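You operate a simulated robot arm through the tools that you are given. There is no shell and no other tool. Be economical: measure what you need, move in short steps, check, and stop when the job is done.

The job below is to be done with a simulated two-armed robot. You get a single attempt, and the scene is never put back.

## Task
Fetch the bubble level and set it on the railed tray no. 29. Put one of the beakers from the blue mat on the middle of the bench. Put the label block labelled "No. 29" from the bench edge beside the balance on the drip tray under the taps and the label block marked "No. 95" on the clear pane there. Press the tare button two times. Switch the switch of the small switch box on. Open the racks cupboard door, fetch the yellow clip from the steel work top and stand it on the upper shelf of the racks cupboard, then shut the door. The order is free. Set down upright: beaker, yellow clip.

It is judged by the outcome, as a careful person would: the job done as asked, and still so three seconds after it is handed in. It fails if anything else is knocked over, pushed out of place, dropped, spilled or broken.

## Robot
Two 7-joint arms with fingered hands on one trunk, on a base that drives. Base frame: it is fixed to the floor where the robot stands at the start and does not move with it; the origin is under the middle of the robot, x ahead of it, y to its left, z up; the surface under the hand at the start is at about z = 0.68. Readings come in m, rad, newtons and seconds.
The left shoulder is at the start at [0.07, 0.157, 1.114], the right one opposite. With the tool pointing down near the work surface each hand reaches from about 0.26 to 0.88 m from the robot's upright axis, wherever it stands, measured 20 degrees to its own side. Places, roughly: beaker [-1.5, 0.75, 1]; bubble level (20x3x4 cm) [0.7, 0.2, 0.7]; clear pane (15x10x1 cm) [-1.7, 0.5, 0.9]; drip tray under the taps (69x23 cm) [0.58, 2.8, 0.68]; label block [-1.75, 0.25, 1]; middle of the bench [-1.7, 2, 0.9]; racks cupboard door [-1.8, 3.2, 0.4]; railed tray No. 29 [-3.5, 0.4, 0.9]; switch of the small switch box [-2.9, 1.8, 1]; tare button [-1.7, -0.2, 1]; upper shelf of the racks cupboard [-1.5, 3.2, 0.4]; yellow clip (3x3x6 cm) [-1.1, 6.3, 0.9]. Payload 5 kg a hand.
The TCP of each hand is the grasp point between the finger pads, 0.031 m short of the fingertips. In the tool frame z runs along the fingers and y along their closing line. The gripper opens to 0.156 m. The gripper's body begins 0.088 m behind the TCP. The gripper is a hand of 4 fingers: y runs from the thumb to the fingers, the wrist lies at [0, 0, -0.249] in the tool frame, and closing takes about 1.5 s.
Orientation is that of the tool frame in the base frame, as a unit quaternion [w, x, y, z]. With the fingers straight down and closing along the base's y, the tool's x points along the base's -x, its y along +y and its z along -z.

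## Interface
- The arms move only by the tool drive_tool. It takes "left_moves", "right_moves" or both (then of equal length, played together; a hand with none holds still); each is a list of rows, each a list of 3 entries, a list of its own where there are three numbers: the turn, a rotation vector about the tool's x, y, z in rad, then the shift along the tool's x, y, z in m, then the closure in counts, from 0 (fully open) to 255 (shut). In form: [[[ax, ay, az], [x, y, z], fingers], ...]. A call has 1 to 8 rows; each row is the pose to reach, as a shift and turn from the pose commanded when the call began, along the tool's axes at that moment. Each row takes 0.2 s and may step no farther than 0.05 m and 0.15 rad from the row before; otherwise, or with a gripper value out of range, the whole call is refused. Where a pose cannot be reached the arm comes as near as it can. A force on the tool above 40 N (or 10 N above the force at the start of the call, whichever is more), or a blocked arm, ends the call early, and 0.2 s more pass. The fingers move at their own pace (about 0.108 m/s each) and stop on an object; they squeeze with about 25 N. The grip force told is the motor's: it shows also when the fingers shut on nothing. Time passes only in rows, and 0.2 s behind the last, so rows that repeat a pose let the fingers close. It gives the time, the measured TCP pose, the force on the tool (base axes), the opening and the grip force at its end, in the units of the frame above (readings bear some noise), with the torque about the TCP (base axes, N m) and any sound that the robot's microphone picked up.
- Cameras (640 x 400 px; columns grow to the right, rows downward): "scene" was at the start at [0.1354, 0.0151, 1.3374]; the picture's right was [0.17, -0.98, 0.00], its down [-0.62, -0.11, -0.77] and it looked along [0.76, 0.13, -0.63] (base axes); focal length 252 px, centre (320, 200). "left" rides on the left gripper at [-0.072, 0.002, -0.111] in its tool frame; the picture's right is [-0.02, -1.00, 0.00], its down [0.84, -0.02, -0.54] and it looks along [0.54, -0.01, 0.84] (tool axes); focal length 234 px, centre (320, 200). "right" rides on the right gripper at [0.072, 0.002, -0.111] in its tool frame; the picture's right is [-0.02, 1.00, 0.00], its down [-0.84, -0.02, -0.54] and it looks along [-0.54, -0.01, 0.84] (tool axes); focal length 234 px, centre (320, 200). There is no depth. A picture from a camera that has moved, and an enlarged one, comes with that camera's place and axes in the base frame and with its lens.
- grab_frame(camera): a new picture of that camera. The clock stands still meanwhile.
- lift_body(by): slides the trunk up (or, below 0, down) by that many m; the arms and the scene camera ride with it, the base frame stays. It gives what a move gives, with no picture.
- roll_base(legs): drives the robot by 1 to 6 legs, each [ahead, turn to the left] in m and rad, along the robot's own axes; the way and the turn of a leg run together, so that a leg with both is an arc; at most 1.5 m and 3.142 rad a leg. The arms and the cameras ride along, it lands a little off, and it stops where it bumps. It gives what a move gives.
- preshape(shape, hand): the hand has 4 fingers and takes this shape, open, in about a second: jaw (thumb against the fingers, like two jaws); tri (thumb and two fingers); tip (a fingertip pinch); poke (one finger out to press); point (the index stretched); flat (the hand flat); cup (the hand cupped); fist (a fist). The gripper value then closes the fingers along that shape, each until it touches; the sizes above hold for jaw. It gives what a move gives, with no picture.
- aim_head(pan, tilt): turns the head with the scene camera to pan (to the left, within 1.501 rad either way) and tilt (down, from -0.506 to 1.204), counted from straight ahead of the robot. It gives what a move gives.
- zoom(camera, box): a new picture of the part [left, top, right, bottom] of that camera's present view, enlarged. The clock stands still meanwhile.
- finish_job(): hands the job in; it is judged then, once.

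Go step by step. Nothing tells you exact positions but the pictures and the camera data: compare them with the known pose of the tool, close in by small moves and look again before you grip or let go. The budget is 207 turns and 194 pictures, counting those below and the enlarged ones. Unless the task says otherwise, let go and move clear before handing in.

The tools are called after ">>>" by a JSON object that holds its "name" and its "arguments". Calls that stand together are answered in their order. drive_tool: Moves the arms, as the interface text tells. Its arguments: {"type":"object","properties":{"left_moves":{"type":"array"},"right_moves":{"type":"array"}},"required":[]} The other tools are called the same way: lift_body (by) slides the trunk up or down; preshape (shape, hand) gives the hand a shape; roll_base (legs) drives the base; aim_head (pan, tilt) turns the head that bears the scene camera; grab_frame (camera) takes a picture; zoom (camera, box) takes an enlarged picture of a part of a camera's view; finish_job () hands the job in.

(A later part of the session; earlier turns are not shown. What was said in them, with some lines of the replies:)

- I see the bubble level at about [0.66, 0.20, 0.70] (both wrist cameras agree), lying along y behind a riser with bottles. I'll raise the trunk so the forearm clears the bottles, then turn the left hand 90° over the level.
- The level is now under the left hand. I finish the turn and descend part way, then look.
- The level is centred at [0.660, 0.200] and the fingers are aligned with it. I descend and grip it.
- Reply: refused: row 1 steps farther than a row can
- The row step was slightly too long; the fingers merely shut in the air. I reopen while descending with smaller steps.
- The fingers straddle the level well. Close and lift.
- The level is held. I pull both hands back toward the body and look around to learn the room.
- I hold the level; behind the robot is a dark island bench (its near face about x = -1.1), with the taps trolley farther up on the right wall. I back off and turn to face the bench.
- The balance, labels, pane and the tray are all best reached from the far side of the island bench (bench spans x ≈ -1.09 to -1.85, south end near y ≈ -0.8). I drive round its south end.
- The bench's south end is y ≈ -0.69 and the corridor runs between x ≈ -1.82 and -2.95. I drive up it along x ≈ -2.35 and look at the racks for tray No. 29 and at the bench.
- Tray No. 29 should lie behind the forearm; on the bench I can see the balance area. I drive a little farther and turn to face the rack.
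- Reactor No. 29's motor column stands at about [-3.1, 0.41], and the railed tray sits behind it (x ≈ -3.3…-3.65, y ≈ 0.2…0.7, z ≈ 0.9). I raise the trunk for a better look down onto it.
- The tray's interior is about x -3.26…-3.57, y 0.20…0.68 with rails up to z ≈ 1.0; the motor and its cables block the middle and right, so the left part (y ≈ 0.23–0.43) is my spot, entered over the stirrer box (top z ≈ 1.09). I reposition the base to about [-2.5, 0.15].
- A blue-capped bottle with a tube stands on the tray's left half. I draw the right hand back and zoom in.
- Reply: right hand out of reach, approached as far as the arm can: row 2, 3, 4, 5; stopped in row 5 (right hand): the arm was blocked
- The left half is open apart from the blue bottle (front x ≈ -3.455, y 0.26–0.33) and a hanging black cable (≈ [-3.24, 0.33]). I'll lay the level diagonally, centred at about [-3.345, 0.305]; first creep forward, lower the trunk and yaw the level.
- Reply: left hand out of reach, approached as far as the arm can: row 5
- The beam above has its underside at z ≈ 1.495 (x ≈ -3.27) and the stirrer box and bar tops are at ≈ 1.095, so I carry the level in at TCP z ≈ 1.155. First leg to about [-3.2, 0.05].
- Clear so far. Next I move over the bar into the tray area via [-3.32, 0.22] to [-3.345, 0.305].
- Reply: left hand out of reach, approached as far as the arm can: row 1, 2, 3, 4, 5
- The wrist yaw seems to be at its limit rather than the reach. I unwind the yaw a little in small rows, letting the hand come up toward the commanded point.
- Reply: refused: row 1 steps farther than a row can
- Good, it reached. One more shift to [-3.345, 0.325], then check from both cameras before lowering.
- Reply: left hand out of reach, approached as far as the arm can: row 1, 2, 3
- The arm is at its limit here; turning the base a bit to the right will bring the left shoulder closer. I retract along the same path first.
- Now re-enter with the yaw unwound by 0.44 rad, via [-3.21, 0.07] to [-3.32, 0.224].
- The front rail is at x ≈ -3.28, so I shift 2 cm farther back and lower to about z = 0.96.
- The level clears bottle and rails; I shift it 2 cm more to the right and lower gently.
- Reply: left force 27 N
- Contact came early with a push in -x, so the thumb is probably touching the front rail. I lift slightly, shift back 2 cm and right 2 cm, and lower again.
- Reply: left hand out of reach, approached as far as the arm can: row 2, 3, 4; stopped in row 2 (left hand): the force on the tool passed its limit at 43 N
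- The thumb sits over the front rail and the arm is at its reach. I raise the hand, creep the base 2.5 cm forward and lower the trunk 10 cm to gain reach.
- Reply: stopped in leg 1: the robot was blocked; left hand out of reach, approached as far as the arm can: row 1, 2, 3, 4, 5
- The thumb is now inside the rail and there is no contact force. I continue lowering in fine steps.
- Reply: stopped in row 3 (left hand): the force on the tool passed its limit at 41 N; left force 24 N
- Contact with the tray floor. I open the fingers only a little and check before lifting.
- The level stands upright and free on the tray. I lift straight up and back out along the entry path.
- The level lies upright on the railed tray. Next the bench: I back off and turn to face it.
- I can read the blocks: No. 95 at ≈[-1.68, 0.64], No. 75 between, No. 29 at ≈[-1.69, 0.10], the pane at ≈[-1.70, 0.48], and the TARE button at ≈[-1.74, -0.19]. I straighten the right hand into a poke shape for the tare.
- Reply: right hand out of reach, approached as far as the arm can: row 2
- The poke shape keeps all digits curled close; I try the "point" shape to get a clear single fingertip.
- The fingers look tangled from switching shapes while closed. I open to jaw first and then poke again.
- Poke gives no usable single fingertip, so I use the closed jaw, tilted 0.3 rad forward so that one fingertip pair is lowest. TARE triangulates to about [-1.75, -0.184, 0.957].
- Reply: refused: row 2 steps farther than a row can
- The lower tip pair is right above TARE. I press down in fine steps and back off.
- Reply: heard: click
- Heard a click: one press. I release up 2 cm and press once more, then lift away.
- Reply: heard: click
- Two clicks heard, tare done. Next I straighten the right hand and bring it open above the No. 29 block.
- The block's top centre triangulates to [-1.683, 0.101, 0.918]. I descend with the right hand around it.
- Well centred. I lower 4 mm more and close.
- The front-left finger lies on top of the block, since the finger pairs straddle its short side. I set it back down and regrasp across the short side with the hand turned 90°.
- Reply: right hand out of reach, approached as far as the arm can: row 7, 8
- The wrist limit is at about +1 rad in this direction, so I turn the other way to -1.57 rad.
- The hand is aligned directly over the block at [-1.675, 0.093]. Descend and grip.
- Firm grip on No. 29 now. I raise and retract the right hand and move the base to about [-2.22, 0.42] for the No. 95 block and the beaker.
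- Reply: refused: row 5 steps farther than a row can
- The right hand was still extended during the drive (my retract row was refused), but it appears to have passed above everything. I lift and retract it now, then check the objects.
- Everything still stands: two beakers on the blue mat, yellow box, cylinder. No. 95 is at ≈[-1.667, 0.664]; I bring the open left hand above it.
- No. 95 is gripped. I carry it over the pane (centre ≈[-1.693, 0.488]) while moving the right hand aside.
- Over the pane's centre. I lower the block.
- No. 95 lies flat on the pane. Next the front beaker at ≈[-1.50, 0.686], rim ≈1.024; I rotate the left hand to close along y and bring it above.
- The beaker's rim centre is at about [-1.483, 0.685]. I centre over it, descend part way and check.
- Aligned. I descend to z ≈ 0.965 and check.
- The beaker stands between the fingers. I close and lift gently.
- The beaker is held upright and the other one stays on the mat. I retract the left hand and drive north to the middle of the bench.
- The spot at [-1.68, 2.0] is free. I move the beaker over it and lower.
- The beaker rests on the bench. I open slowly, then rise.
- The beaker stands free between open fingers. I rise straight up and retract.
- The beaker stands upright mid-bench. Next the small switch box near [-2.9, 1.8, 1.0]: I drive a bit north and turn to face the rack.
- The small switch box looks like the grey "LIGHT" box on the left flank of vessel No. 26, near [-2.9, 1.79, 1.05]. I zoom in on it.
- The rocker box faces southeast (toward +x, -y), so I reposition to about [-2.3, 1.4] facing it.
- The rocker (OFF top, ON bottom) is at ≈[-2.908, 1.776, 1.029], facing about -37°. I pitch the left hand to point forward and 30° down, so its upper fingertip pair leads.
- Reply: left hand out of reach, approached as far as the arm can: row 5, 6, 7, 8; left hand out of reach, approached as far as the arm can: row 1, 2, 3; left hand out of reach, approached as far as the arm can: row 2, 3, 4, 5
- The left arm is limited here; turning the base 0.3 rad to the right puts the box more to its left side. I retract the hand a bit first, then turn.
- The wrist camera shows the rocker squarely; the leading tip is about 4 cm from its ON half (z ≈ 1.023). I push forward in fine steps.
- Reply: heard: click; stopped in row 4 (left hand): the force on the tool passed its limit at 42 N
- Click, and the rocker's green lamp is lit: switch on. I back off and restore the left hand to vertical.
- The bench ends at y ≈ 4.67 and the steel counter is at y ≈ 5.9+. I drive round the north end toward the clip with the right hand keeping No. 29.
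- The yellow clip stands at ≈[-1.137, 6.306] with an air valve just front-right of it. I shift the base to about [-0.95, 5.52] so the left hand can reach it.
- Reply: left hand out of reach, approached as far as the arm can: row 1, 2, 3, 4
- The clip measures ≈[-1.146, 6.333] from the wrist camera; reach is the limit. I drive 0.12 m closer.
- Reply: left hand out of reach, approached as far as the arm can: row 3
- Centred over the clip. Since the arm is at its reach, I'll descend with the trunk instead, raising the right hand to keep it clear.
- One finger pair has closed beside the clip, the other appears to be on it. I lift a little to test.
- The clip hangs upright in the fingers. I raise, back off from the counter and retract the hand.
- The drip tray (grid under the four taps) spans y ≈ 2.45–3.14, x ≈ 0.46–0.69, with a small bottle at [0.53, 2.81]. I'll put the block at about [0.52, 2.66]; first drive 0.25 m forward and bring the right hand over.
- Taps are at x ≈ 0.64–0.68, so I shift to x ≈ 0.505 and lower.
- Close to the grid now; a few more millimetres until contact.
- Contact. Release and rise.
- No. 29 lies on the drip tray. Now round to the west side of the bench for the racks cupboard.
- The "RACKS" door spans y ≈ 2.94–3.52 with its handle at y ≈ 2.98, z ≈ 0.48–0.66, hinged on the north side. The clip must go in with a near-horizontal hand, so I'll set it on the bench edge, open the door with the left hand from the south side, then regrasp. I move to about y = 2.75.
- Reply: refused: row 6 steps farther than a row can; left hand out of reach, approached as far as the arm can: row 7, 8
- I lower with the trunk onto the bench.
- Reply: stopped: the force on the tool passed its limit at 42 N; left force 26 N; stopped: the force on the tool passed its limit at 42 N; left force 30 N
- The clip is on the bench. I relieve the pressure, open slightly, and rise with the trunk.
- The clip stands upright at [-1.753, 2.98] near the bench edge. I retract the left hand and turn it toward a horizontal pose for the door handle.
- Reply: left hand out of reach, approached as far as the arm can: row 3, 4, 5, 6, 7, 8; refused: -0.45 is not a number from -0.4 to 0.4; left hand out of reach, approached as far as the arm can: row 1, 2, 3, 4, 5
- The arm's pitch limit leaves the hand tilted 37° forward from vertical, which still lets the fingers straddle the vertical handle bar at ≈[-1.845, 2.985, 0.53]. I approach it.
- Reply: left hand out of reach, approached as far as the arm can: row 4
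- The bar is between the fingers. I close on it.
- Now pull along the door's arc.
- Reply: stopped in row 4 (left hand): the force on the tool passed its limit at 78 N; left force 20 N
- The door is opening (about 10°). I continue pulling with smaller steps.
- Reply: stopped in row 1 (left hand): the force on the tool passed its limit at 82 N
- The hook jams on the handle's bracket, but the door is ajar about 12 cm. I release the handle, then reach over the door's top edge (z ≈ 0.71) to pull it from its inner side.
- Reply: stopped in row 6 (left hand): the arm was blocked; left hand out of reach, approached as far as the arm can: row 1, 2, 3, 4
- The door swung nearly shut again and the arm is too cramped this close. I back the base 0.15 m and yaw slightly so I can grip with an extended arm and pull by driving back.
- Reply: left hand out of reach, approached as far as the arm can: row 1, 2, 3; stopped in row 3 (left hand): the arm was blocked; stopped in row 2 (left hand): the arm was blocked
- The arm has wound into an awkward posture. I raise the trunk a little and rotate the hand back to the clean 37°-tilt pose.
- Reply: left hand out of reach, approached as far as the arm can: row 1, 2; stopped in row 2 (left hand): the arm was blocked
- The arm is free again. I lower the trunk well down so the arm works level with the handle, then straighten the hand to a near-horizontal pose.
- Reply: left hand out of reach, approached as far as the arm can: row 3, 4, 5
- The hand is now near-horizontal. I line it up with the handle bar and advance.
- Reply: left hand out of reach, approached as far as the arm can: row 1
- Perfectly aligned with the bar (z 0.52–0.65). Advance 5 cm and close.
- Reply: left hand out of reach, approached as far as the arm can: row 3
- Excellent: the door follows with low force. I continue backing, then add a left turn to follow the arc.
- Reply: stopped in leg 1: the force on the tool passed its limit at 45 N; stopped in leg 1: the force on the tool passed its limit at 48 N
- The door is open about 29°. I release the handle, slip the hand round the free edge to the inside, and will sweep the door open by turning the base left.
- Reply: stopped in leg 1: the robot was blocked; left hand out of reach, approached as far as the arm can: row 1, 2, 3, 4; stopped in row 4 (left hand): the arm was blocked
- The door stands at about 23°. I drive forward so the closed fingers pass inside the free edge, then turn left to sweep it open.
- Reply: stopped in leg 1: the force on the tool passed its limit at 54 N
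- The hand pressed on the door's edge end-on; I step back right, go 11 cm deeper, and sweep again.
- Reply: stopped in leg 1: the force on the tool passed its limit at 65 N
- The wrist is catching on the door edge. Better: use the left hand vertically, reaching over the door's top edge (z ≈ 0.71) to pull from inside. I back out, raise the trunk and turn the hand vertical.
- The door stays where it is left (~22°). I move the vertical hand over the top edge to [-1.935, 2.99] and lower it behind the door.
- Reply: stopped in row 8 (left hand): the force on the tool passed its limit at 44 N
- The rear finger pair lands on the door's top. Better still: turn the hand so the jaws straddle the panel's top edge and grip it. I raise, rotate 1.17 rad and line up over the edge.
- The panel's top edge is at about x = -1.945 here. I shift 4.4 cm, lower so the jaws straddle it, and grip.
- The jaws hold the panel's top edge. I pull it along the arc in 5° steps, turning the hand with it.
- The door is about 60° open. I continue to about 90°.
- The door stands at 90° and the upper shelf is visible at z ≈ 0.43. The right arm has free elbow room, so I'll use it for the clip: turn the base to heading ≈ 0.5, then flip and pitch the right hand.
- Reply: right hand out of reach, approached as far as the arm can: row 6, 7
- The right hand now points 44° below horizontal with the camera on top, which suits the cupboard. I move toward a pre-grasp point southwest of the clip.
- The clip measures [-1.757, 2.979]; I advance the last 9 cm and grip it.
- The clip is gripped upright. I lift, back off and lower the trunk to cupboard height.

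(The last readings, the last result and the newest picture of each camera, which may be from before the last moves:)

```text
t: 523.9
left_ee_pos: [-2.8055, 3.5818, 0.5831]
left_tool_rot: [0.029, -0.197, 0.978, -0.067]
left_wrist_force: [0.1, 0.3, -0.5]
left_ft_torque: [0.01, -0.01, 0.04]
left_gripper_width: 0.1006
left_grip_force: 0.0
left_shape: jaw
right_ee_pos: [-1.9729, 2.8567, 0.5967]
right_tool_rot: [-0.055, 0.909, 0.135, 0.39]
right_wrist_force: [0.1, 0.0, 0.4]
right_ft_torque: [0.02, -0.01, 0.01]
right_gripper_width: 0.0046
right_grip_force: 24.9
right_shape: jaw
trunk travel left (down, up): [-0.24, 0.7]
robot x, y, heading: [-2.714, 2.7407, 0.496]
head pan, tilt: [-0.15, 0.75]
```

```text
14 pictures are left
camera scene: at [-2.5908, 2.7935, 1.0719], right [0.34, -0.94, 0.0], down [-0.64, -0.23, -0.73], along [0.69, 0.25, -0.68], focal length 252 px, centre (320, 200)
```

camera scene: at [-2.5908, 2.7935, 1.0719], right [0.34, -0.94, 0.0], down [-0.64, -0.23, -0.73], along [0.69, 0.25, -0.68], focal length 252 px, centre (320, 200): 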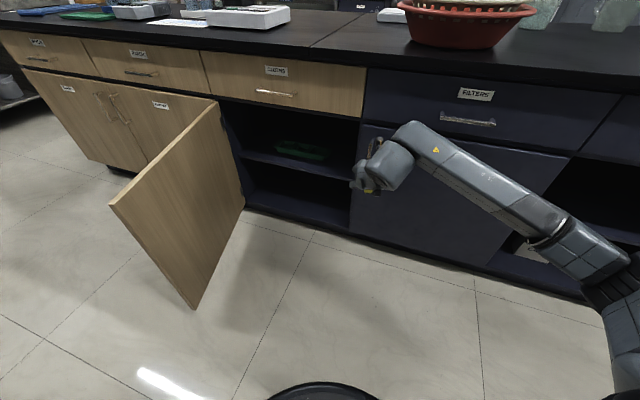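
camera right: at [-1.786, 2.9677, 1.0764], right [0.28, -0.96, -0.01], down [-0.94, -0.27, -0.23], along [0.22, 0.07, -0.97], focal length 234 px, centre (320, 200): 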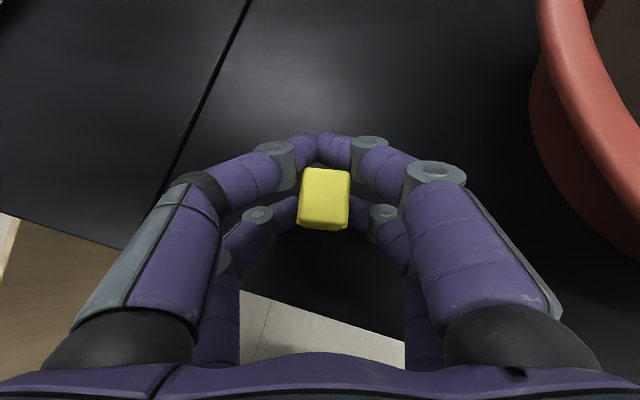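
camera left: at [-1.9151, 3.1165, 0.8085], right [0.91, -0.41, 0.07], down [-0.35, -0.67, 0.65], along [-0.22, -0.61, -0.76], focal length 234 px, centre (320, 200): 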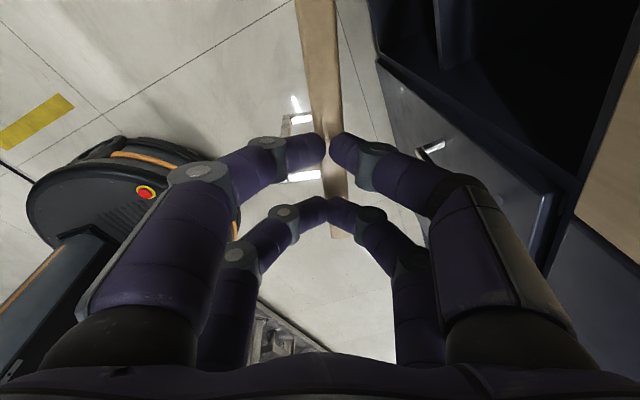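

The shelf's front edge is around z ≈ 0.40–0.44. I shift the hand north in front of the opening, then drive in with the clip held clear above the shelf.

>>> {"name": "drive_tool", "arguments": {"right_moves": [[[0, 0, 0], [0, -0.036, 0.0156], 255], [[0, 0, 0], [-0.0007, -0.072, 0.031], 255], [[0, 0, 0], [-0.001, -0.108, 0.047], 255], [[0, 0, 0], [-0.0015, -0.1438, 0.0625], 255]]}}

>>> {"name": "roll_base", "arguments": {"legs": [[0.17, 0]]}}

>>> {"name": "grab_frame", "arguments": {"camera": "right"}}

```text
t: 524.9
left_ee_pos: [-2.8051, 3.5823, 0.5813]
left_tool_rot: [0.03, -0.197, 0.978, -0.068]
left_wrist_force: [0.5, 0.1, -0.2]
left_ft_torque: [-0.02, 0.01, -0.01]
left_gripper_width: 0.1007
left_grip_force: 0.0
left_shape: jaw
right_ee_pos: [-1.9712, 3.0073, 0.5513]
right_tool_rot: [-0.055, 0.909, 0.135, 0.39]
right_wrist_force: [0.1, 0.0, -0.4]
right_ft_torque: [0.01, -0.04, 0.0]
right_gripper_width: 0.0048
right_grip_force: 25.0
right_shape: jaw
trunk travel left (down, up): [-0.24, 0.7]
robot x, y, heading: [-2.709, 2.7447, 0.491]
head pan, tilt: [-0.15, 0.75]
```

```text
t: 526.4
left_ee_pos: [-2.653, 3.6655, 0.5805]
left_tool_rot: [0.03, -0.198, 0.977, -0.068]
left_wrist_force: [-0.3, 0.1, -0.2]
left_ft_torque: [-0.05, 0.06, -0.02]
left_gripper_width: 0.1006
left_grip_force: 0.2
left_shape: jaw
right_ee_pos: [-1.8191, 3.0892, 0.5496]
right_tool_rot: [-0.054, 0.91, 0.135, 0.389]
right_wrist_force: [-0.5, -0.3, -1.2]
right_ft_torque: [-0.05, 0.0, 0.0]
right_gripper_width: 0.0045
right_grip_force: 24.7
right_shape: jaw
trunk travel left (down, up): [-0.24, 0.7]
robot x, y, heading: [-2.5636, 2.8255, 0.496]
head pan, tilt: [-0.15, 0.75]
```

```text
13 pictures are left
camera right: at [-1.8487, 3.0804, 0.6792], right [0.27, -0.96, -0.01], down [-0.94, -0.26, -0.23], along [0.22, 0.07, -0.97], focal length 234 px, centre (320, 200)
```

right: 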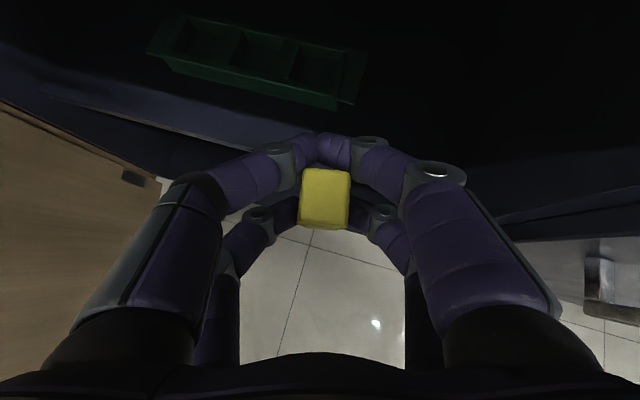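

The shelf front is at x ≈ -1.72 (z ≈ 0.40) with a green rack from y ≈ 3.08 and x ≈ -1.65 back. I'll stand the clip at about [-1.69, 3.05], right of the rack's corner; first I yaw the hand 0.4 rad clockwise for clearance.

>>> {"name": "drive_tool", "arguments": {"right_moves": [[[-0.097, 0, 0.092], [0, 0, 0], 255], [[-0.193, -0.001, 0.184], [0, 0, 0], 255], [[-0.29, -0.002, 0.276], [0, 0, 0], 255]]}}

```text
t: 527.2
left_ee_pos: [-2.6535, 3.6647, 0.5807]
left_tool_rot: [0.03, -0.197, 0.978, -0.068]
left_wrist_force: [-0.6, -0.6, -0.6]
left_ft_torque: [0.01, 0.0, 0.01]
left_gripper_width: 0.1007
left_grip_force: 0.0
left_shape: jaw
right_ee_pos: [-1.8194, 3.0908, 0.5501]
right_tool_rot: [0.025, 0.918, -0.049, 0.393]
right_wrist_force: [1.1, -0.2, 0.2]
right_ft_torque: [0.03, 0.01, 0.04]
right_gripper_width: 0.0044
right_grip_force: 25.0
right_shape: jaw
trunk travel left (down, up): [-0.24, 0.7]
robot x, y, heading: [-2.5603, 2.8244, 0.501]
head pan, tilt: [-0.15, 0.75]
```

>>> {"name": "drive_tool", "arguments": {"right_moves": [[[0, 0, 0], [-0.005, 0.006, 0.031], 255], [[0, 0, 0], [-0.01, 0.013, 0.062], 255], [[0, 0, 0], [-0.0155, 0.0193, 0.0928], 255], [[0, 0, 0], [0.005, 0.0215, 0.114], 255], [[0, 0, 0], [0.025, 0.0235, 0.1355], 255], [[0, 0, 0], [0.0454, 0.0256, 0.1567], 255]]}}

>>> {"name": "grab_frame", "arguments": {"camera": "right"}}

```text
t: 528.6
left_ee_pos: [-2.6622, 3.6628, 0.5808]
left_tool_rot: [0.034, -0.198, 0.977, -0.068]
left_wrist_force: [0.2, 0.3, 0.0]
left_ft_torque: [0.02, 0.03, 0.01]
left_gripper_width: 0.1005
left_grip_force: 0.0
left_shape: jaw
right_ee_pos: [-1.6928, 3.0572, 0.4754]
right_tool_rot: [0.022, 0.918, -0.038, 0.395]
right_wrist_force: [-0.7, 0.5, -0.6]
right_ft_torque: [-0.02, -0.03, 0.03]
right_gripper_width: 0.0046
right_grip_force: 24.8
right_shape: jaw
trunk travel left (down, up): [-0.24, 0.7]
robot x, y, heading: [-2.5598, 2.8223, 0.497]
head pan, tilt: [-0.15, 0.75]
```

```text
12 pictures are left
camera right: at [-1.7235, 3.059, 0.6041], right [-0.1, -0.99, -0.01], down [-0.97, 0.1, -0.23], along [0.23, -0.02, -0.97], focal length 234 px, centre (320, 200)
```

right: 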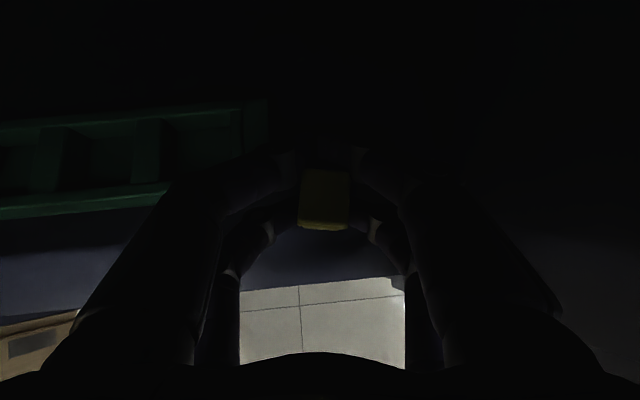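

The clip is over the shelf about 4 cm behind its front edge and clear of the rack. I lower it gently.

>>> {"name": "drive_tool", "arguments": {"right_moves": [[[0, 0, 0], [-0.0072, 0, 0.0069], 255], [[0, 0, 0], [-0.0145, 0, 0.0138], 255], [[0, 0, 0], [-0.0174, 0, 0.0166], 255]]}}

>>> {"name": "drive_tool", "arguments": {"right_moves": [[[0, 0, 0], [-0.0029, 0, 0.0028], 255], [[0, 0, 0], [-0.0058, 0, 0.0055], 255]]}}

```text
t: 529.4
left_ee_pos: [-2.661, 3.6647, 0.583]
left_tool_rot: [0.036, -0.197, 0.977, -0.067]
left_wrist_force: [-0.8, 0.0, 0.0]
left_ft_torque: [-0.04, -0.08, -0.02]
left_gripper_width: 0.1004
left_grip_force: 0.0
left_shape: jaw
right_ee_pos: [-1.6875, 3.0576, 0.4661]
right_tool_rot: [0.017, 0.915, -0.042, 0.4]
right_wrist_force: [7.2, -4.7, -2.7]
right_ft_torque: [0.38, 0.58, 0.23]
right_gripper_width: 0.0048
right_grip_force: 24.6
right_shape: jaw
trunk travel left (down, up): [-0.24, 0.7]
robot x, y, heading: [-2.5575, 2.8253, 0.495]
head pan, tilt: [-0.15, 0.75]
```

```text
t: 530.0
left_ee_pos: [-2.6523, 3.6644, 0.5808]
left_tool_rot: [0.029, -0.197, 0.978, -0.067]
left_wrist_force: [-0.2, -0.6, 0.0]
left_ft_torque: [-0.03, 0.02, 0.0]
left_gripper_width: 0.1006
left_grip_force: 0.1
left_shape: jaw
right_ee_pos: [-1.6771, 3.0458, 0.4433]
right_tool_rot: [0.024, 0.918, -0.049, 0.393]
right_wrist_force: [0.8, -0.3, 1.7]
right_ft_torque: [-0.03, 0.02, -0.01]
right_gripper_width: 0.005
right_grip_force: 25.1
right_shape: jaw
trunk travel left (down, up): [-0.24, 0.7]
robot x, y, heading: [-2.5647, 2.8237, 0.494]
head pan, tilt: [-0.15, 0.75]
```

>>> {"name": "drive_tool", "arguments": {"right_moves": [[[0, 0, 0], [-0.0029, 0, 0.0028], 255], [[0, 0, 0], [-0.005, 0, 0.0048], 255]]}}

>>> {"name": "grab_frame", "arguments": {"camera": "scene"}}

```text
t: 530.6
left_ee_pos: [-2.6549, 3.6653, 0.5809]
left_tool_rot: [0.029, -0.198, 0.977, -0.068]
left_wrist_force: [0.0, 0.9, -0.6]
left_ft_torque: [0.01, -0.01, 0.02]
left_gripper_width: 0.1008
left_grip_force: 0.0
left_shape: jaw
right_ee_pos: [-1.6763, 3.0497, 0.4409]
right_tool_rot: [0.023, 0.916, -0.049, 0.397]
right_wrist_force: [8.2, 0.8, 22.9]
right_ft_torque: [-0.3, -0.07, 0.05]
right_gripper_width: 0.0052
right_grip_force: 25.0
right_shape: jaw
trunk travel left (down, up): [-0.24, 0.7]
robot x, y, heading: [-2.5638, 2.825, 0.497]
head pan, tilt: [-0.15, 0.75]
```

```text
11 pictures are left
camera scene: at [-2.441, 2.8757, 1.0726], right [0.34, -0.94, 0.0], down [-0.64, -0.23, -0.73], along [0.69, 0.25, -0.68], focal length 252 px, centre (320, 200)
```

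scene: 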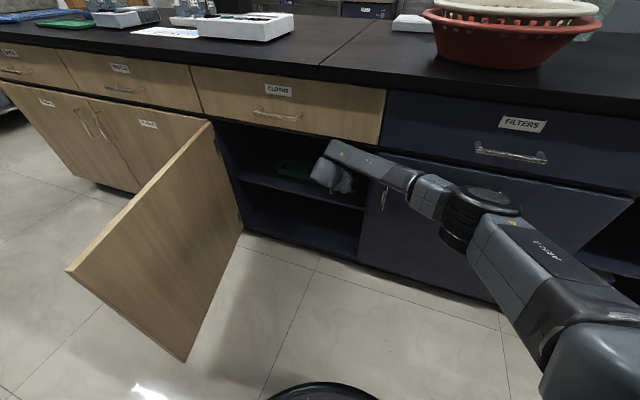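

The clip rests on the shelf. I relieve the pressure, open the fingers just enough and check.

>>> {"name": "drive_tool", "arguments": {"right_moves": [[[0, 0, 0], [0.002, 0, -0.002], 225], [[0, 0, 0], [0.002, 0, -0.002], 195], [[0, 0, 0], [0.002, 0, -0.002], 175], [[0, 0, 0], [0.002, 0, -0.002], 163], [[0, 0, 0], [0.002, 0, -0.002], 163]]}}

>>> {"name": "grab_frame", "arguments": {"camera": "right"}}

```text
t: 531.8
left_ee_pos: [-2.6547, 3.6653, 0.5815]
left_tool_rot: [0.03, -0.198, 0.977, -0.067]
left_wrist_force: [-0.5, 0.1, 0.2]
left_ft_torque: [-0.01, 0.05, 0.02]
left_gripper_width: 0.1005
left_grip_force: 0.1
left_shape: jaw
right_ee_pos: [-1.6799, 3.0493, 0.4407]
right_tool_rot: [0.023, 0.918, -0.047, 0.394]
right_wrist_force: [-3.1, -0.6, 15.5]
right_ft_torque: [0.04, 0.08, 0.03]
right_gripper_width: 0.0529
right_grip_force: 0.1
right_shape: jaw
trunk travel left (down, up): [-0.24, 0.7]
robot x, y, heading: [-2.5583, 2.8228, 0.5]
head pan, tilt: [-0.15, 0.75]
```

```text
10 pictures are left
camera right: at [-1.7113, 3.0511, 0.5699], right [-0.12, -0.99, -0.01], down [-0.96, 0.12, -0.23], along [0.23, -0.02, -0.97], focal length 234 px, centre (320, 200)
```

right: 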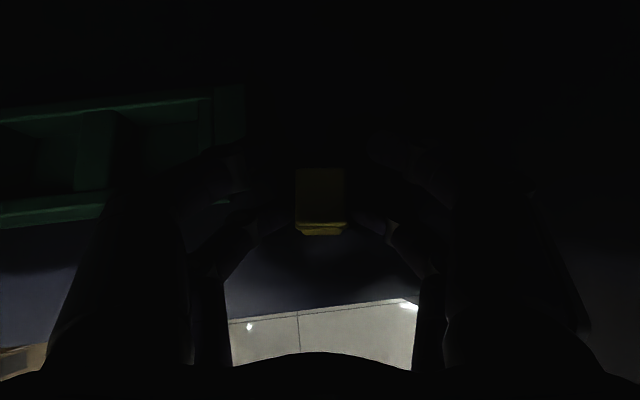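

The clip stands free between the fingers. I raise a few millimetres to unload the fingertips, then back straight out.

>>> {"name": "drive_tool", "arguments": {"right_moves": [[[0, 0, 0], [0.006, 0, -0.0055], 163], [[0, 0, 0], [0.006, 0, -0.0055], 163], [[0, 0, 0], [-0.015, 0, -0.0275], 163], [[0, 0, 0], [-0.04, 0, -0.0535], 163], [[0, 0, 0], [-0.065, 0, -0.08], 163], [[0, 0, 0], [-0.09, 0, -0.106], 163]]}}

>>> {"name": "zoom", "arguments": {"camera": "right", "box": [200, 0, 440, 200]}}

```text
t: 533.2
left_ee_pos: [-2.6539, 3.6648, 0.5809]
left_tool_rot: [0.03, -0.198, 0.977, -0.068]
left_wrist_force: [-0.5, 0.2, 0.0]
left_ft_torque: [-0.01, 0.01, 0.01]
left_gripper_width: 0.1004
left_grip_force: 0.1
left_shape: jaw
right_ee_pos: [-1.8182, 3.0638, 0.446]
right_tool_rot: [0.024, 0.918, -0.048, 0.393]
right_wrist_force: [0.5, -0.4, -0.1]
right_ft_torque: [0.02, 0.0, 0.01]
right_gripper_width: 0.0561
right_grip_force: 0.2
right_shape: jaw
trunk travel left (down, up): [-0.24, 0.7]
robot x, y, heading: [-2.5596, 2.8266, 0.501]
head pan, tilt: [-0.15, 0.75]
```

```text
2.00 times, centred on (320, 100) of right
camera zoom: at [-1.8491, 3.0667, 0.5752], right [-0.12, -0.99, -0.01], down [-0.96, 0.12, -0.23], along [0.23, -0.02, -0.97], focal length 468 px, centre (320, 400)
```

zoom: 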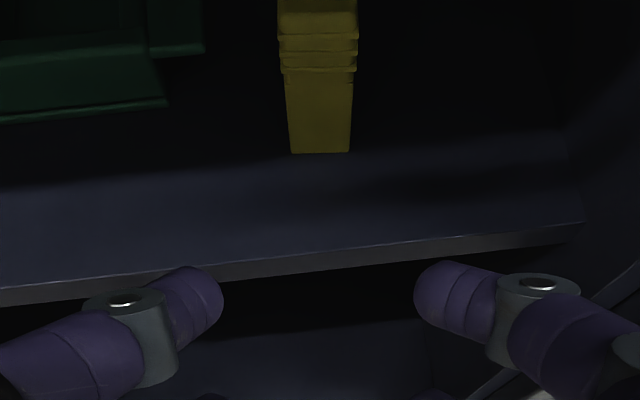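

The clip stands upright on the upper shelf. Now to shut the door: I back out, raise the trunk and return to the earlier pose with the left hand above the door's edge.

>>> {"name": "roll_base", "arguments": {"legs": [[-0.15, 0]]}}

>>> {"name": "lift_body", "arguments": {"by": 0.36}}

>>> {"name": "roll_base", "arguments": {"legs": [[0, -0.59]]}}

>>> {"name": "grab_frame", "arguments": {"camera": "left"}}

```text
t: 534.6
left_ee_pos: [-2.7873, 3.5923, 0.5813]
left_tool_rot: [0.031, -0.197, 0.978, -0.066]
left_wrist_force: [-0.4, 0.5, 0.9]
left_ft_torque: [-0.02, -0.06, -0.01]
left_gripper_width: 0.1005
left_grip_force: 0.0
left_shape: jaw
right_ee_pos: [-1.9516, 2.9925, 0.4468]
right_tool_rot: [0.024, 0.918, -0.048, 0.393]
right_wrist_force: [-0.4, -0.1, 0.2]
right_ft_torque: [-0.01, 0.01, 0.0]
right_gripper_width: 0.0559
right_grip_force: 0.2
right_shape: jaw
trunk travel left (down, up): [-0.24, 0.7]
robot x, y, heading: [-2.698, 2.7538, 0.495]
head pan, tilt: [-0.15, 0.75]
```

```text
t: 538.1
left_ee_pos: [-2.7862, 3.5921, 0.9405]
left_tool_rot: [0.03, -0.198, 0.978, -0.067]
left_wrist_force: [0.6, -0.3, 0.2]
left_ft_torque: [0.03, -0.04, 0.01]
left_gripper_width: 0.1007
left_grip_force: 0.1
left_shape: jaw
right_ee_pos: [-1.9508, 2.993, 0.8066]
right_tool_rot: [0.023, 0.918, -0.047, 0.394]
right_wrist_force: [0.0, -0.3, 0.5]
right_ft_torque: [-0.01, 0.01, 0.04]
right_gripper_width: 0.056
right_grip_force: 0.0
right_shape: jaw
trunk travel left (down, up): [-0.6, 0.34]
robot x, y, heading: [-2.6964, 2.7533, 0.499]
head pan, tilt: [-0.15, 0.75]
```

```text
t: 540.1
left_ee_pos: [-2.2982, 3.4987, 0.941]
left_tool_rot: [0.009, 0.099, 0.992, -0.072]
left_wrist_force: [-0.2, 0.0, -0.8]
left_ft_torque: [-0.02, 0.01, 0.01]
left_gripper_width: 0.1006
left_grip_force: 0.0
left_shape: jaw
right_ee_pos: [-1.945, 2.533, 0.8067]
right_tool_rot: [0.138, 0.863, -0.315, 0.37]
right_wrist_force: [-0.3, -0.6, 0.2]
right_ft_torque: [0.0, -0.03, -0.01]
right_gripper_width: 0.0558
right_grip_force: 0.0
right_shape: jaw
trunk travel left (down, up): [-0.6, 0.34]
robot x, y, heading: [-2.6963, 2.7514, -0.105]
head pan, tilt: [-0.15, 0.75]
```

```text
8 pictures are left
camera left: at [-2.2276, 3.5037, 1.0547], right [-0.17, -0.97, 0.14], down [-0.83, 0.22, 0.52], along [-0.53, -0.03, -0.84], focal length 234 px, centre (320, 200)
```

left: 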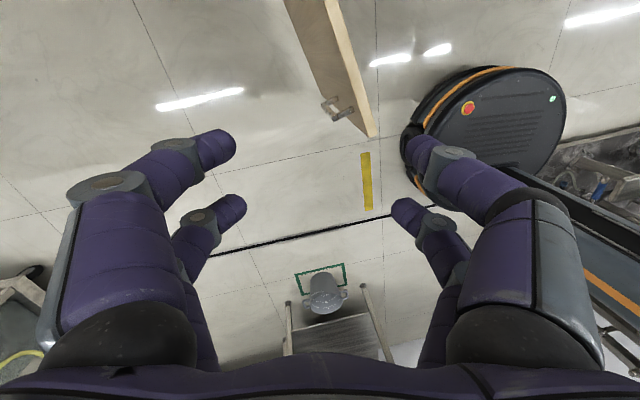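

The door stands at about 77°. I align the jaws over its top edge near [-2.30, 3.405], lower and grip it.

>>> {"name": "drive_tool", "arguments": {"left_moves": [[[0, 0, -0.145], [-0.0055, -0.031, 0.0045], 90], [[0, 0, -0.29], [-0.011, -0.061, 0.009], 90], [[0, 0, -0.43], [-0.0163, -0.0916, 0.0136], 90], [[0, 0, -0.43], [-0.0147, -0.0848, 0.061], 90], [[0, 0, -0.43], [-0.0132, -0.078, 0.108], 90], [[0, 0, -0.43], [-0.0117, -0.0713, 0.155], 90], [[0, 0, -0.43], [-0.0101, -0.0645, 0.203], 90], [[0, 0, -0.43], [-0.0086, -0.0578, 0.248], 90]]}}

>>> {"name": "drive_tool", "arguments": {"left_moves": [[[0, 0, 0], [0, 0, 0], 180], [[0, 0, 0], [0, 0, 0], 255], [[0, 0, 0], [0, 0, 0], 255], [[0, 0, 0], [0, 0, 0], 255]]}}

>>> {"name": "grab_frame", "arguments": {"camera": "left"}}

```text
t: 541.9
left_ee_pos: [-2.3015, 3.4077, 0.7054]
left_tool_rot: [-0.007, -0.116, 0.991, -0.073]
left_wrist_force: [-0.7, 1.0, -0.1]
left_ft_torque: [0.0, 0.02, -0.02]
left_gripper_width: 0.1009
left_grip_force: 0.1
left_shape: jaw
right_ee_pos: [-1.9447, 2.5336, 0.8063]
right_tool_rot: [0.139, 0.863, -0.315, 0.369]
right_wrist_force: [1.0, -0.8, 0.7]
right_ft_torque: [0.03, 0.03, -0.05]
right_gripper_width: 0.0559
right_grip_force: 0.1
right_shape: jaw
trunk travel left (down, up): [-0.6, 0.34]
robot x, y, heading: [-2.6928, 2.7505, -0.104]
head pan, tilt: [-0.15, 0.75]
```

```text
t: 542.9
left_ee_pos: [-2.3031, 3.4053, 0.707]
left_tool_rot: [-0.006, -0.116, 0.991, -0.072]
left_wrist_force: [0.3, 0.1, 1.7]
left_ft_torque: [-0.07, -0.06, 0.05]
left_gripper_width: 0.0005
left_grip_force: 25.4
left_shape: jaw
right_ee_pos: [-1.944, 2.5339, 0.8071]
right_tool_rot: [0.138, 0.863, -0.316, 0.369]
right_wrist_force: [-0.4, 0.2, -0.4]
right_ft_torque: [-0.01, 0.05, 0.01]
right_gripper_width: 0.056
right_grip_force: 0.1
right_shape: jaw
trunk travel left (down, up): [-0.6, 0.34]
robot x, y, heading: [-2.6943, 2.7504, -0.098]
head pan, tilt: [-0.15, 0.75]
```

```text
7 pictures are left
camera left: at [-2.2326, 3.4399, 0.8154], right [0.25, -0.96, 0.14], down [-0.81, -0.13, 0.57], along [-0.52, -0.26, -0.81], focal length 234 px, centre (320, 200)
```

left: 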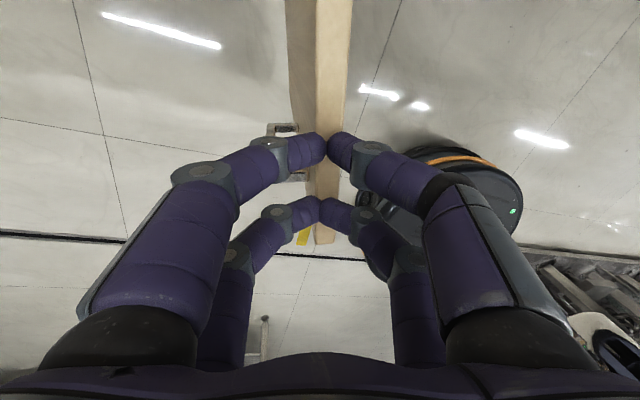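

The jaws hold the door's edge. I swing it shut along the reverse arc.

>>> {"name": "drive_tool", "arguments": {"left_moves": [[[0, 0, -0.089], [-0.0019, -0.0454, 0.0064], 255], [[0, 0, -0.176], [-0.0075, -0.0897, 0.0126], 255], [[0, 0, -0.263], [-0.0171, -0.1333, 0.0185], 255], [[0, 0, -0.351], [-0.0304, -0.1759, 0.0242], 255], [[0, 0, -0.438], [-0.0475, -0.2173, 0.0296], 255], [[0, 0, -0.525], [-0.0681, -0.2569, 0.0347], 255], [[0, 0, -0.612], [-0.0922, -0.2947, 0.0394], 255], [[0, 0, -0.7], [-0.1195, -0.3304, 0.0437], 255]]}}

```text
t: 544.7
left_ee_pos: [-2.1061, 3.1108, 0.7067]
left_tool_rot: [-0.029, -0.449, 0.89, -0.067]
left_wrist_force: [8.3, 9.4, 32.0]
left_ft_torque: [0.6, -0.94, -0.06]
left_gripper_width: 0.0007
left_grip_force: 25.3
left_shape: jaw
right_ee_pos: [-1.9442, 2.5316, 0.8068]
right_tool_rot: [0.138, 0.864, -0.315, 0.369]
right_wrist_force: [0.3, 0.6, 0.6]
right_ft_torque: [-0.02, 0.03, -0.02]
right_gripper_width: 0.0561
right_grip_force: 0.0
right_shape: jaw
trunk travel left (down, up): [-0.6, 0.34]
robot x, y, heading: [-2.6928, 2.7478, -0.094]
head pan, tilt: [-0.15, 0.75]
```

>>> {"name": "drive_tool", "arguments": {"left_moves": [[[0, 0, -0.087], [-0.0013, -0.0429, -0.0002], 255], [[0, 0, -0.175], [-0.0069, -0.087, 0.0033], 255], [[0, 0, -0.262], [-0.0162, -0.1305, 0.0064], 255], [[0, 0, -0.349], [-0.0293, -0.1729, 0.0089], 255]]}}

>>> {"name": "drive_tool", "arguments": {"left_moves": [[[0, 0, 0], [0, 0, 0], 200], [[0, 0, 0], [0, 0, 0], 130], [[0, 0, 0], [0, 0, 0], 90], [[0, 0, 0], [0, 0, -0.045], 90], [[0, 0, 0], [0, 0, -0.09], 90], [[0, 0, 0], [0, 0, -0.135], 120], [[0, 0, 0], [0, 0.045, -0.14], 200], [[0, 0, 0], [0, 0.09, -0.14], 255]]}}

>>> {"name": "grab_frame", "arguments": {"camera": "scene"}}

```text
t: 545.7
left_ee_pos: [-1.9526, 3.0313, 0.7086]
left_tool_rot: [-0.04, -0.598, 0.799, -0.059]
left_wrist_force: [6.6, 16.9, 17.8]
left_ft_torque: [0.87, -0.57, -0.25]
left_gripper_width: 0.0007
left_grip_force: 25.3
left_shape: jaw
right_ee_pos: [-1.9441, 2.5329, 0.806]
right_tool_rot: [0.138, 0.863, -0.315, 0.369]
right_wrist_force: [-0.2, -0.6, -0.3]
right_ft_torque: [0.0, 0.01, 0.0]
right_gripper_width: 0.0562
right_grip_force: 0.1
right_shape: jaw
trunk travel left (down, up): [-0.6, 0.34]
robot x, y, heading: [-2.6922, 2.7536, -0.1]
head pan, tilt: [-0.15, 0.75]
```

```text
t: 547.5
left_ee_pos: [-2.042, 3.0741, 0.8418]
left_tool_rot: [-0.042, -0.596, 0.8, -0.06]
left_wrist_force: [-0.3, 0.5, 1.1]
left_ft_torque: [0.01, -0.02, -0.02]
left_gripper_width: 0.0002
left_grip_force: 9.8
left_shape: jaw
right_ee_pos: [-1.9456, 2.5328, 0.8083]
right_tool_rot: [0.138, 0.863, -0.316, 0.37]
right_wrist_force: [0.4, -0.5, 0.5]
right_ft_torque: [0.02, 0.01, -0.02]
right_gripper_width: 0.0558
right_grip_force: 0.0
right_shape: jaw
trunk travel left (down, up): [-0.6, 0.34]
robot x, y, heading: [-2.6944, 2.7491, -0.107]
head pan, tilt: [-0.15, 0.75]
```

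```text
6 pictures are left
camera scene: at [-2.565, 2.7267, 1.4321], right [-0.25, -0.97, 0.0], down [-0.66, 0.17, -0.73], along [0.71, -0.18, -0.68], focal length 252 px, centre (320, 200)
```

scene: 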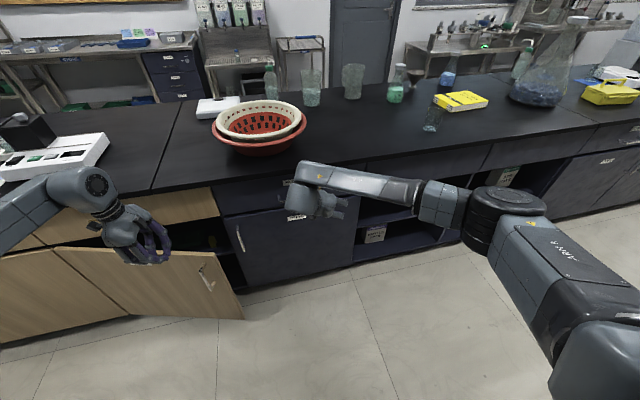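

The door is ajar about 18°. I lower the closed left hand in front of it and push it shut.

>>> {"name": "drive_tool", "arguments": {"left_moves": [[[0, 0, 0], [0.0044, 0.04, -0.001], 255], [[0, 0, 0], [0.0087, 0.081, -0.0026], 255], [[0, 0, 0], [0.0025, 0.083, 0.042], 255], [[0, 0, 0], [-0.0037, 0.085, 0.086], 255], [[0, 0, 0], [-0.01, 0.087, 0.13], 255], [[0, 0, 0], [-0.016, 0.089, 0.174], 255], [[0, 0, 0], [-0.022, 0.091, 0.218], 255], [[0, 0, 0], [-0.028, 0.093, 0.262], 255]]}}

>>> {"name": "drive_tool", "arguments": {"left_moves": [[[0, 0, 0], [-0.006, 0.002, 0.042], 255], [[0, 0, 0], [-0.018, -0.04, 0.042], 255], [[0, 0, 0], [-0.03, -0.082, 0.042], 255], [[0, 0, 0], [-0.042, -0.124, 0.042], 255], [[0, 0, 0], [-0.054, -0.166, 0.042], 255]]}}

>>> {"name": "grab_frame", "arguments": {"camera": "scene"}}

```text
t: 549.3
left_ee_pos: [-2.1164, 3.0916, 0.5749]
left_tool_rot: [-0.042, -0.597, 0.799, -0.06]
left_wrist_force: [-0.1, 0.6, -0.3]
left_ft_torque: [-0.01, 0.0, 0.0]
left_gripper_width: 0.0
left_grip_force: 24.4
left_shape: jaw
right_ee_pos: [-1.9425, 2.5343, 0.806]
right_tool_rot: [0.138, 0.863, -0.315, 0.369]
right_wrist_force: [-0.5, -0.6, -0.8]
right_ft_torque: [-0.01, 0.02, 0.02]
right_gripper_width: 0.056
right_grip_force: 0.0
right_shape: jaw
trunk travel left (down, up): [-0.6, 0.34]
robot x, y, heading: [-2.6923, 2.7526, -0.107]
head pan, tilt: [-0.15, 0.75]
```

```text
t: 550.5
left_ee_pos: [-1.9693, 3.0792, 0.5363]
left_tool_rot: [-0.043, -0.594, 0.801, -0.064]
left_wrist_force: [0.8, -2.9, 1.3]
left_ft_torque: [0.23, 0.12, -0.06]
left_gripper_width: 0.0
left_grip_force: 25.0
left_shape: jaw
left hand out of reach, approached as far as the arm can: row 5
right_ee_pos: [-1.9463, 2.5313, 0.8057]
right_tool_rot: [0.138, 0.863, -0.317, 0.369]
right_wrist_force: [-0.1, 1.0, 0.1]
right_ft_torque: [-0.04, 0.01, -0.02]
right_gripper_width: 0.0554
right_grip_force: 0.0
right_shape: jaw
trunk travel left (down, up): [-0.6, 0.34]
robot x, y, heading: [-2.6951, 2.749, -0.105]
head pan, tilt: [-0.15, 0.75]
```

```text
5 pictures are left
camera scene: at [-2.564, 2.7262, 1.432], right [-0.25, -0.97, 0.0], down [-0.66, 0.17, -0.73], along [0.71, -0.18, -0.68], focal length 252 px, centre (320, 200)
```

scene: 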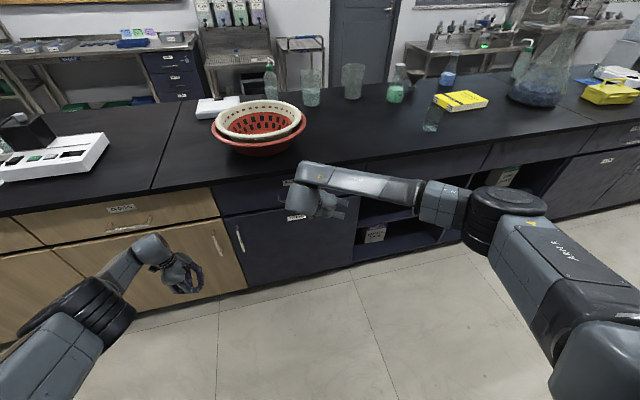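

Nearly shut. I retract the right hand to keep it clear and push the last bit by driving forward.

>>> {"name": "drive_tool", "arguments": {"right_moves": [[[0, 0, 0], [0, 0, -0.045], 150], [[0, 0, 0], [0, 0, -0.09], 150], [[0, 0, 0], [0, 0, -0.135], 150], [[0, 0, 0], [0, 0, -0.17], 150]]}}

>>> {"name": "roll_base", "arguments": {"legs": [[0.1, 0]]}}

>>> {"name": "zoom", "arguments": {"camera": "scene", "box": [0, 160, 320, 360]}}

```text
t: 551.5
left_ee_pos: [-1.9728, 3.0854, 0.5343]
left_tool_rot: [-0.043, -0.595, 0.8, -0.059]
left_wrist_force: [-0.4, 0.8, -0.4]
left_ft_torque: [-0.01, -0.01, 0.03]
left_gripper_width: 0.0001
left_grip_force: 25.1
left_shape: jaw
right_ee_pos: [-2.0375, 2.6155, 0.9233]
right_tool_rot: [0.138, 0.863, -0.316, 0.369]
right_wrist_force: [-0.2, 0.9, -0.1]
right_ft_torque: [0.0, -0.03, 0.02]
right_gripper_width: 0.0638
right_grip_force: 0.0
right_shape: jaw
trunk travel left (down, up): [-0.6, 0.34]
robot x, y, heading: [-2.6969, 2.7537, -0.1]
head pan, tilt: [-0.15, 0.75]
```

```text
t: 553.2
left_ee_pos: [-1.8739, 3.0749, 0.5338]
left_tool_rot: [-0.043, -0.595, 0.801, -0.057]
left_wrist_force: [-0.2, -0.4, -0.3]
left_ft_torque: [0.0, 0.04, 0.02]
left_gripper_width: 0.0
left_grip_force: 25.8
left_shape: jaw
right_ee_pos: [-1.937, 2.6045, 0.9228]
right_tool_rot: [0.139, 0.863, -0.316, 0.369]
right_wrist_force: [0.2, -0.8, -0.1]
right_ft_torque: [-0.02, -0.01, 0.03]
right_gripper_width: 0.0639
right_grip_force: 0.0
right_shape: jaw
trunk travel left (down, up): [-0.6, 0.34]
robot x, y, heading: [-2.5938, 2.7417, -0.095]
head pan, tilt: [-0.15, 0.75]
stopped in leg 1: the robot was blocked; the commanded pose is now the measured one
```

```text
2.00 times, centred on (160, 260) of scene
camera zoom: at [-2.4629, 2.7155, 1.4318], right [-0.25, -0.97, 0.0], down [-0.66, 0.17, -0.73], along [0.71, -0.18, -0.68], focal length 505 px, centre (640, 80)
```

zoom: 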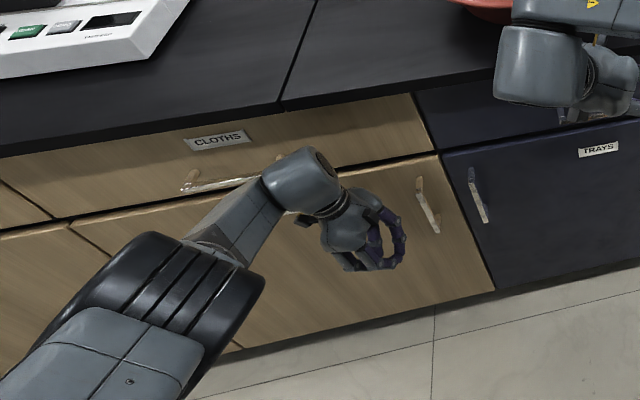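

Blocked against the closed door: it is flush. I back off and check that everything stays put.

>>> {"name": "roll_base", "arguments": {"legs": [[-0.15, 0]]}}

>>> {"name": "aim_head", "arguments": {"pan": 0.3, "tilt": 0.7}}

>>> {"name": "grab_frame", "arguments": {"camera": "scene"}}

```text
t: 554.6
left_ee_pos: [-2.0224, 3.0898, 0.5346]
left_tool_rot: [-0.043, -0.594, 0.801, -0.058]
left_wrist_force: [0.6, 0.0, -0.3]
left_ft_torque: [0.01, 0.02, -0.01]
left_gripper_width: 0.0
left_grip_force: 25.2
left_shape: jaw
right_ee_pos: [-2.0891, 2.6181, 0.9242]
right_tool_rot: [0.139, 0.863, -0.317, 0.368]
right_wrist_force: [-0.2, -0.9, -0.1]
right_ft_torque: [0.05, 0.01, 0.02]
right_gripper_width: 0.0639
right_grip_force: 0.0
right_shape: jaw
trunk travel left (down, up): [-0.6, 0.34]
robot x, y, heading: [-2.7432, 2.7575, -0.098]
head pan, tilt: [-0.15, 0.75]
```

```text
t: 555.5
left_ee_pos: [-2.023, 3.0882, 0.5339]
left_tool_rot: [-0.043, -0.595, 0.801, -0.058]
left_wrist_force: [-0.2, -0.2, 0.0]
left_ft_torque: [0.01, 0.0, -0.02]
left_gripper_width: 0.0
left_grip_force: 24.8
left_shape: jaw
right_ee_pos: [-2.0877, 2.6172, 0.9225]
right_tool_rot: [0.139, 0.863, -0.316, 0.369]
right_wrist_force: [0.4, 0.3, -0.3]
right_ft_torque: [0.02, -0.02, 0.02]
right_gripper_width: 0.0638
right_grip_force: 0.0
right_shape: jaw
trunk travel left (down, up): [-0.6, 0.34]
robot x, y, heading: [-2.7449, 2.7551, -0.103]
head pan, tilt: [0.3, 0.7]
```

```text
3 pictures are left
camera scene: at [-2.6109, 2.7681, 1.4361], right [0.2, -0.98, 0.0], down [-0.63, -0.13, -0.76], along [0.75, 0.15, -0.64], focal length 252 px, centre (320, 200)
```

scene: 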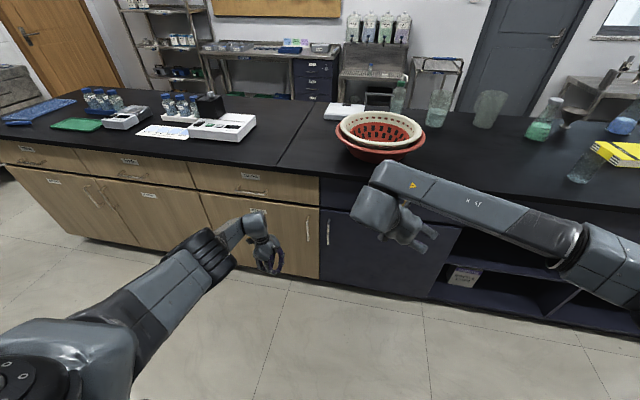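

>>> {"name": "zoom", "arguments": {"camera": "scene", "box": [180, 160, 360, 290]}}

```text
3.08 times, centred on (270, 225) of scene
camera zoom: at [-2.6109, 2.7681, 1.4361], right [0.2, -0.98, 0.0], down [-0.63, -0.13, -0.76], along [0.75, 0.15, -0.64], focal length 776 px, centre (474, 123)
```

zoom: 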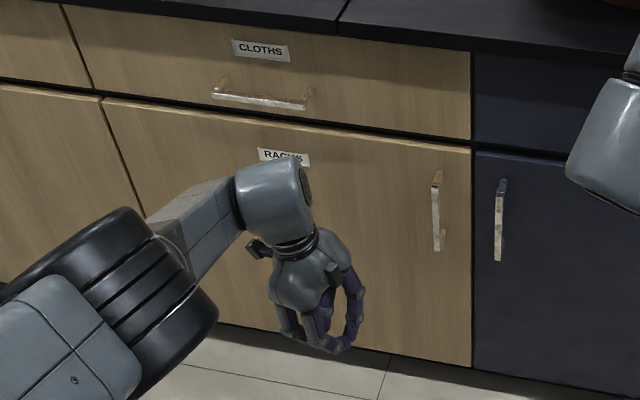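

The RACKS door is flush with its neighbour, both hands are empty and clear, and every part of the job has been done and checked. I hand it in.

>>> {"name": "finish_job", "arguments": {}}

```text
The job is handed in.
```

Everything on the list is done and the job is handed in:

- **Bubble level:** on railed tray No. 29.
- **Beaker:** upright mid-bench.
- **Label blocks:** No. 29 on the drip tray and No. 95 on the pane.
- **Tare button:** pressed twice, one click heard each time.
- **Light switch:** on, lamp lit.
- **Yellow clip:** upright on the racks cupboard's upper shelf, door shut.
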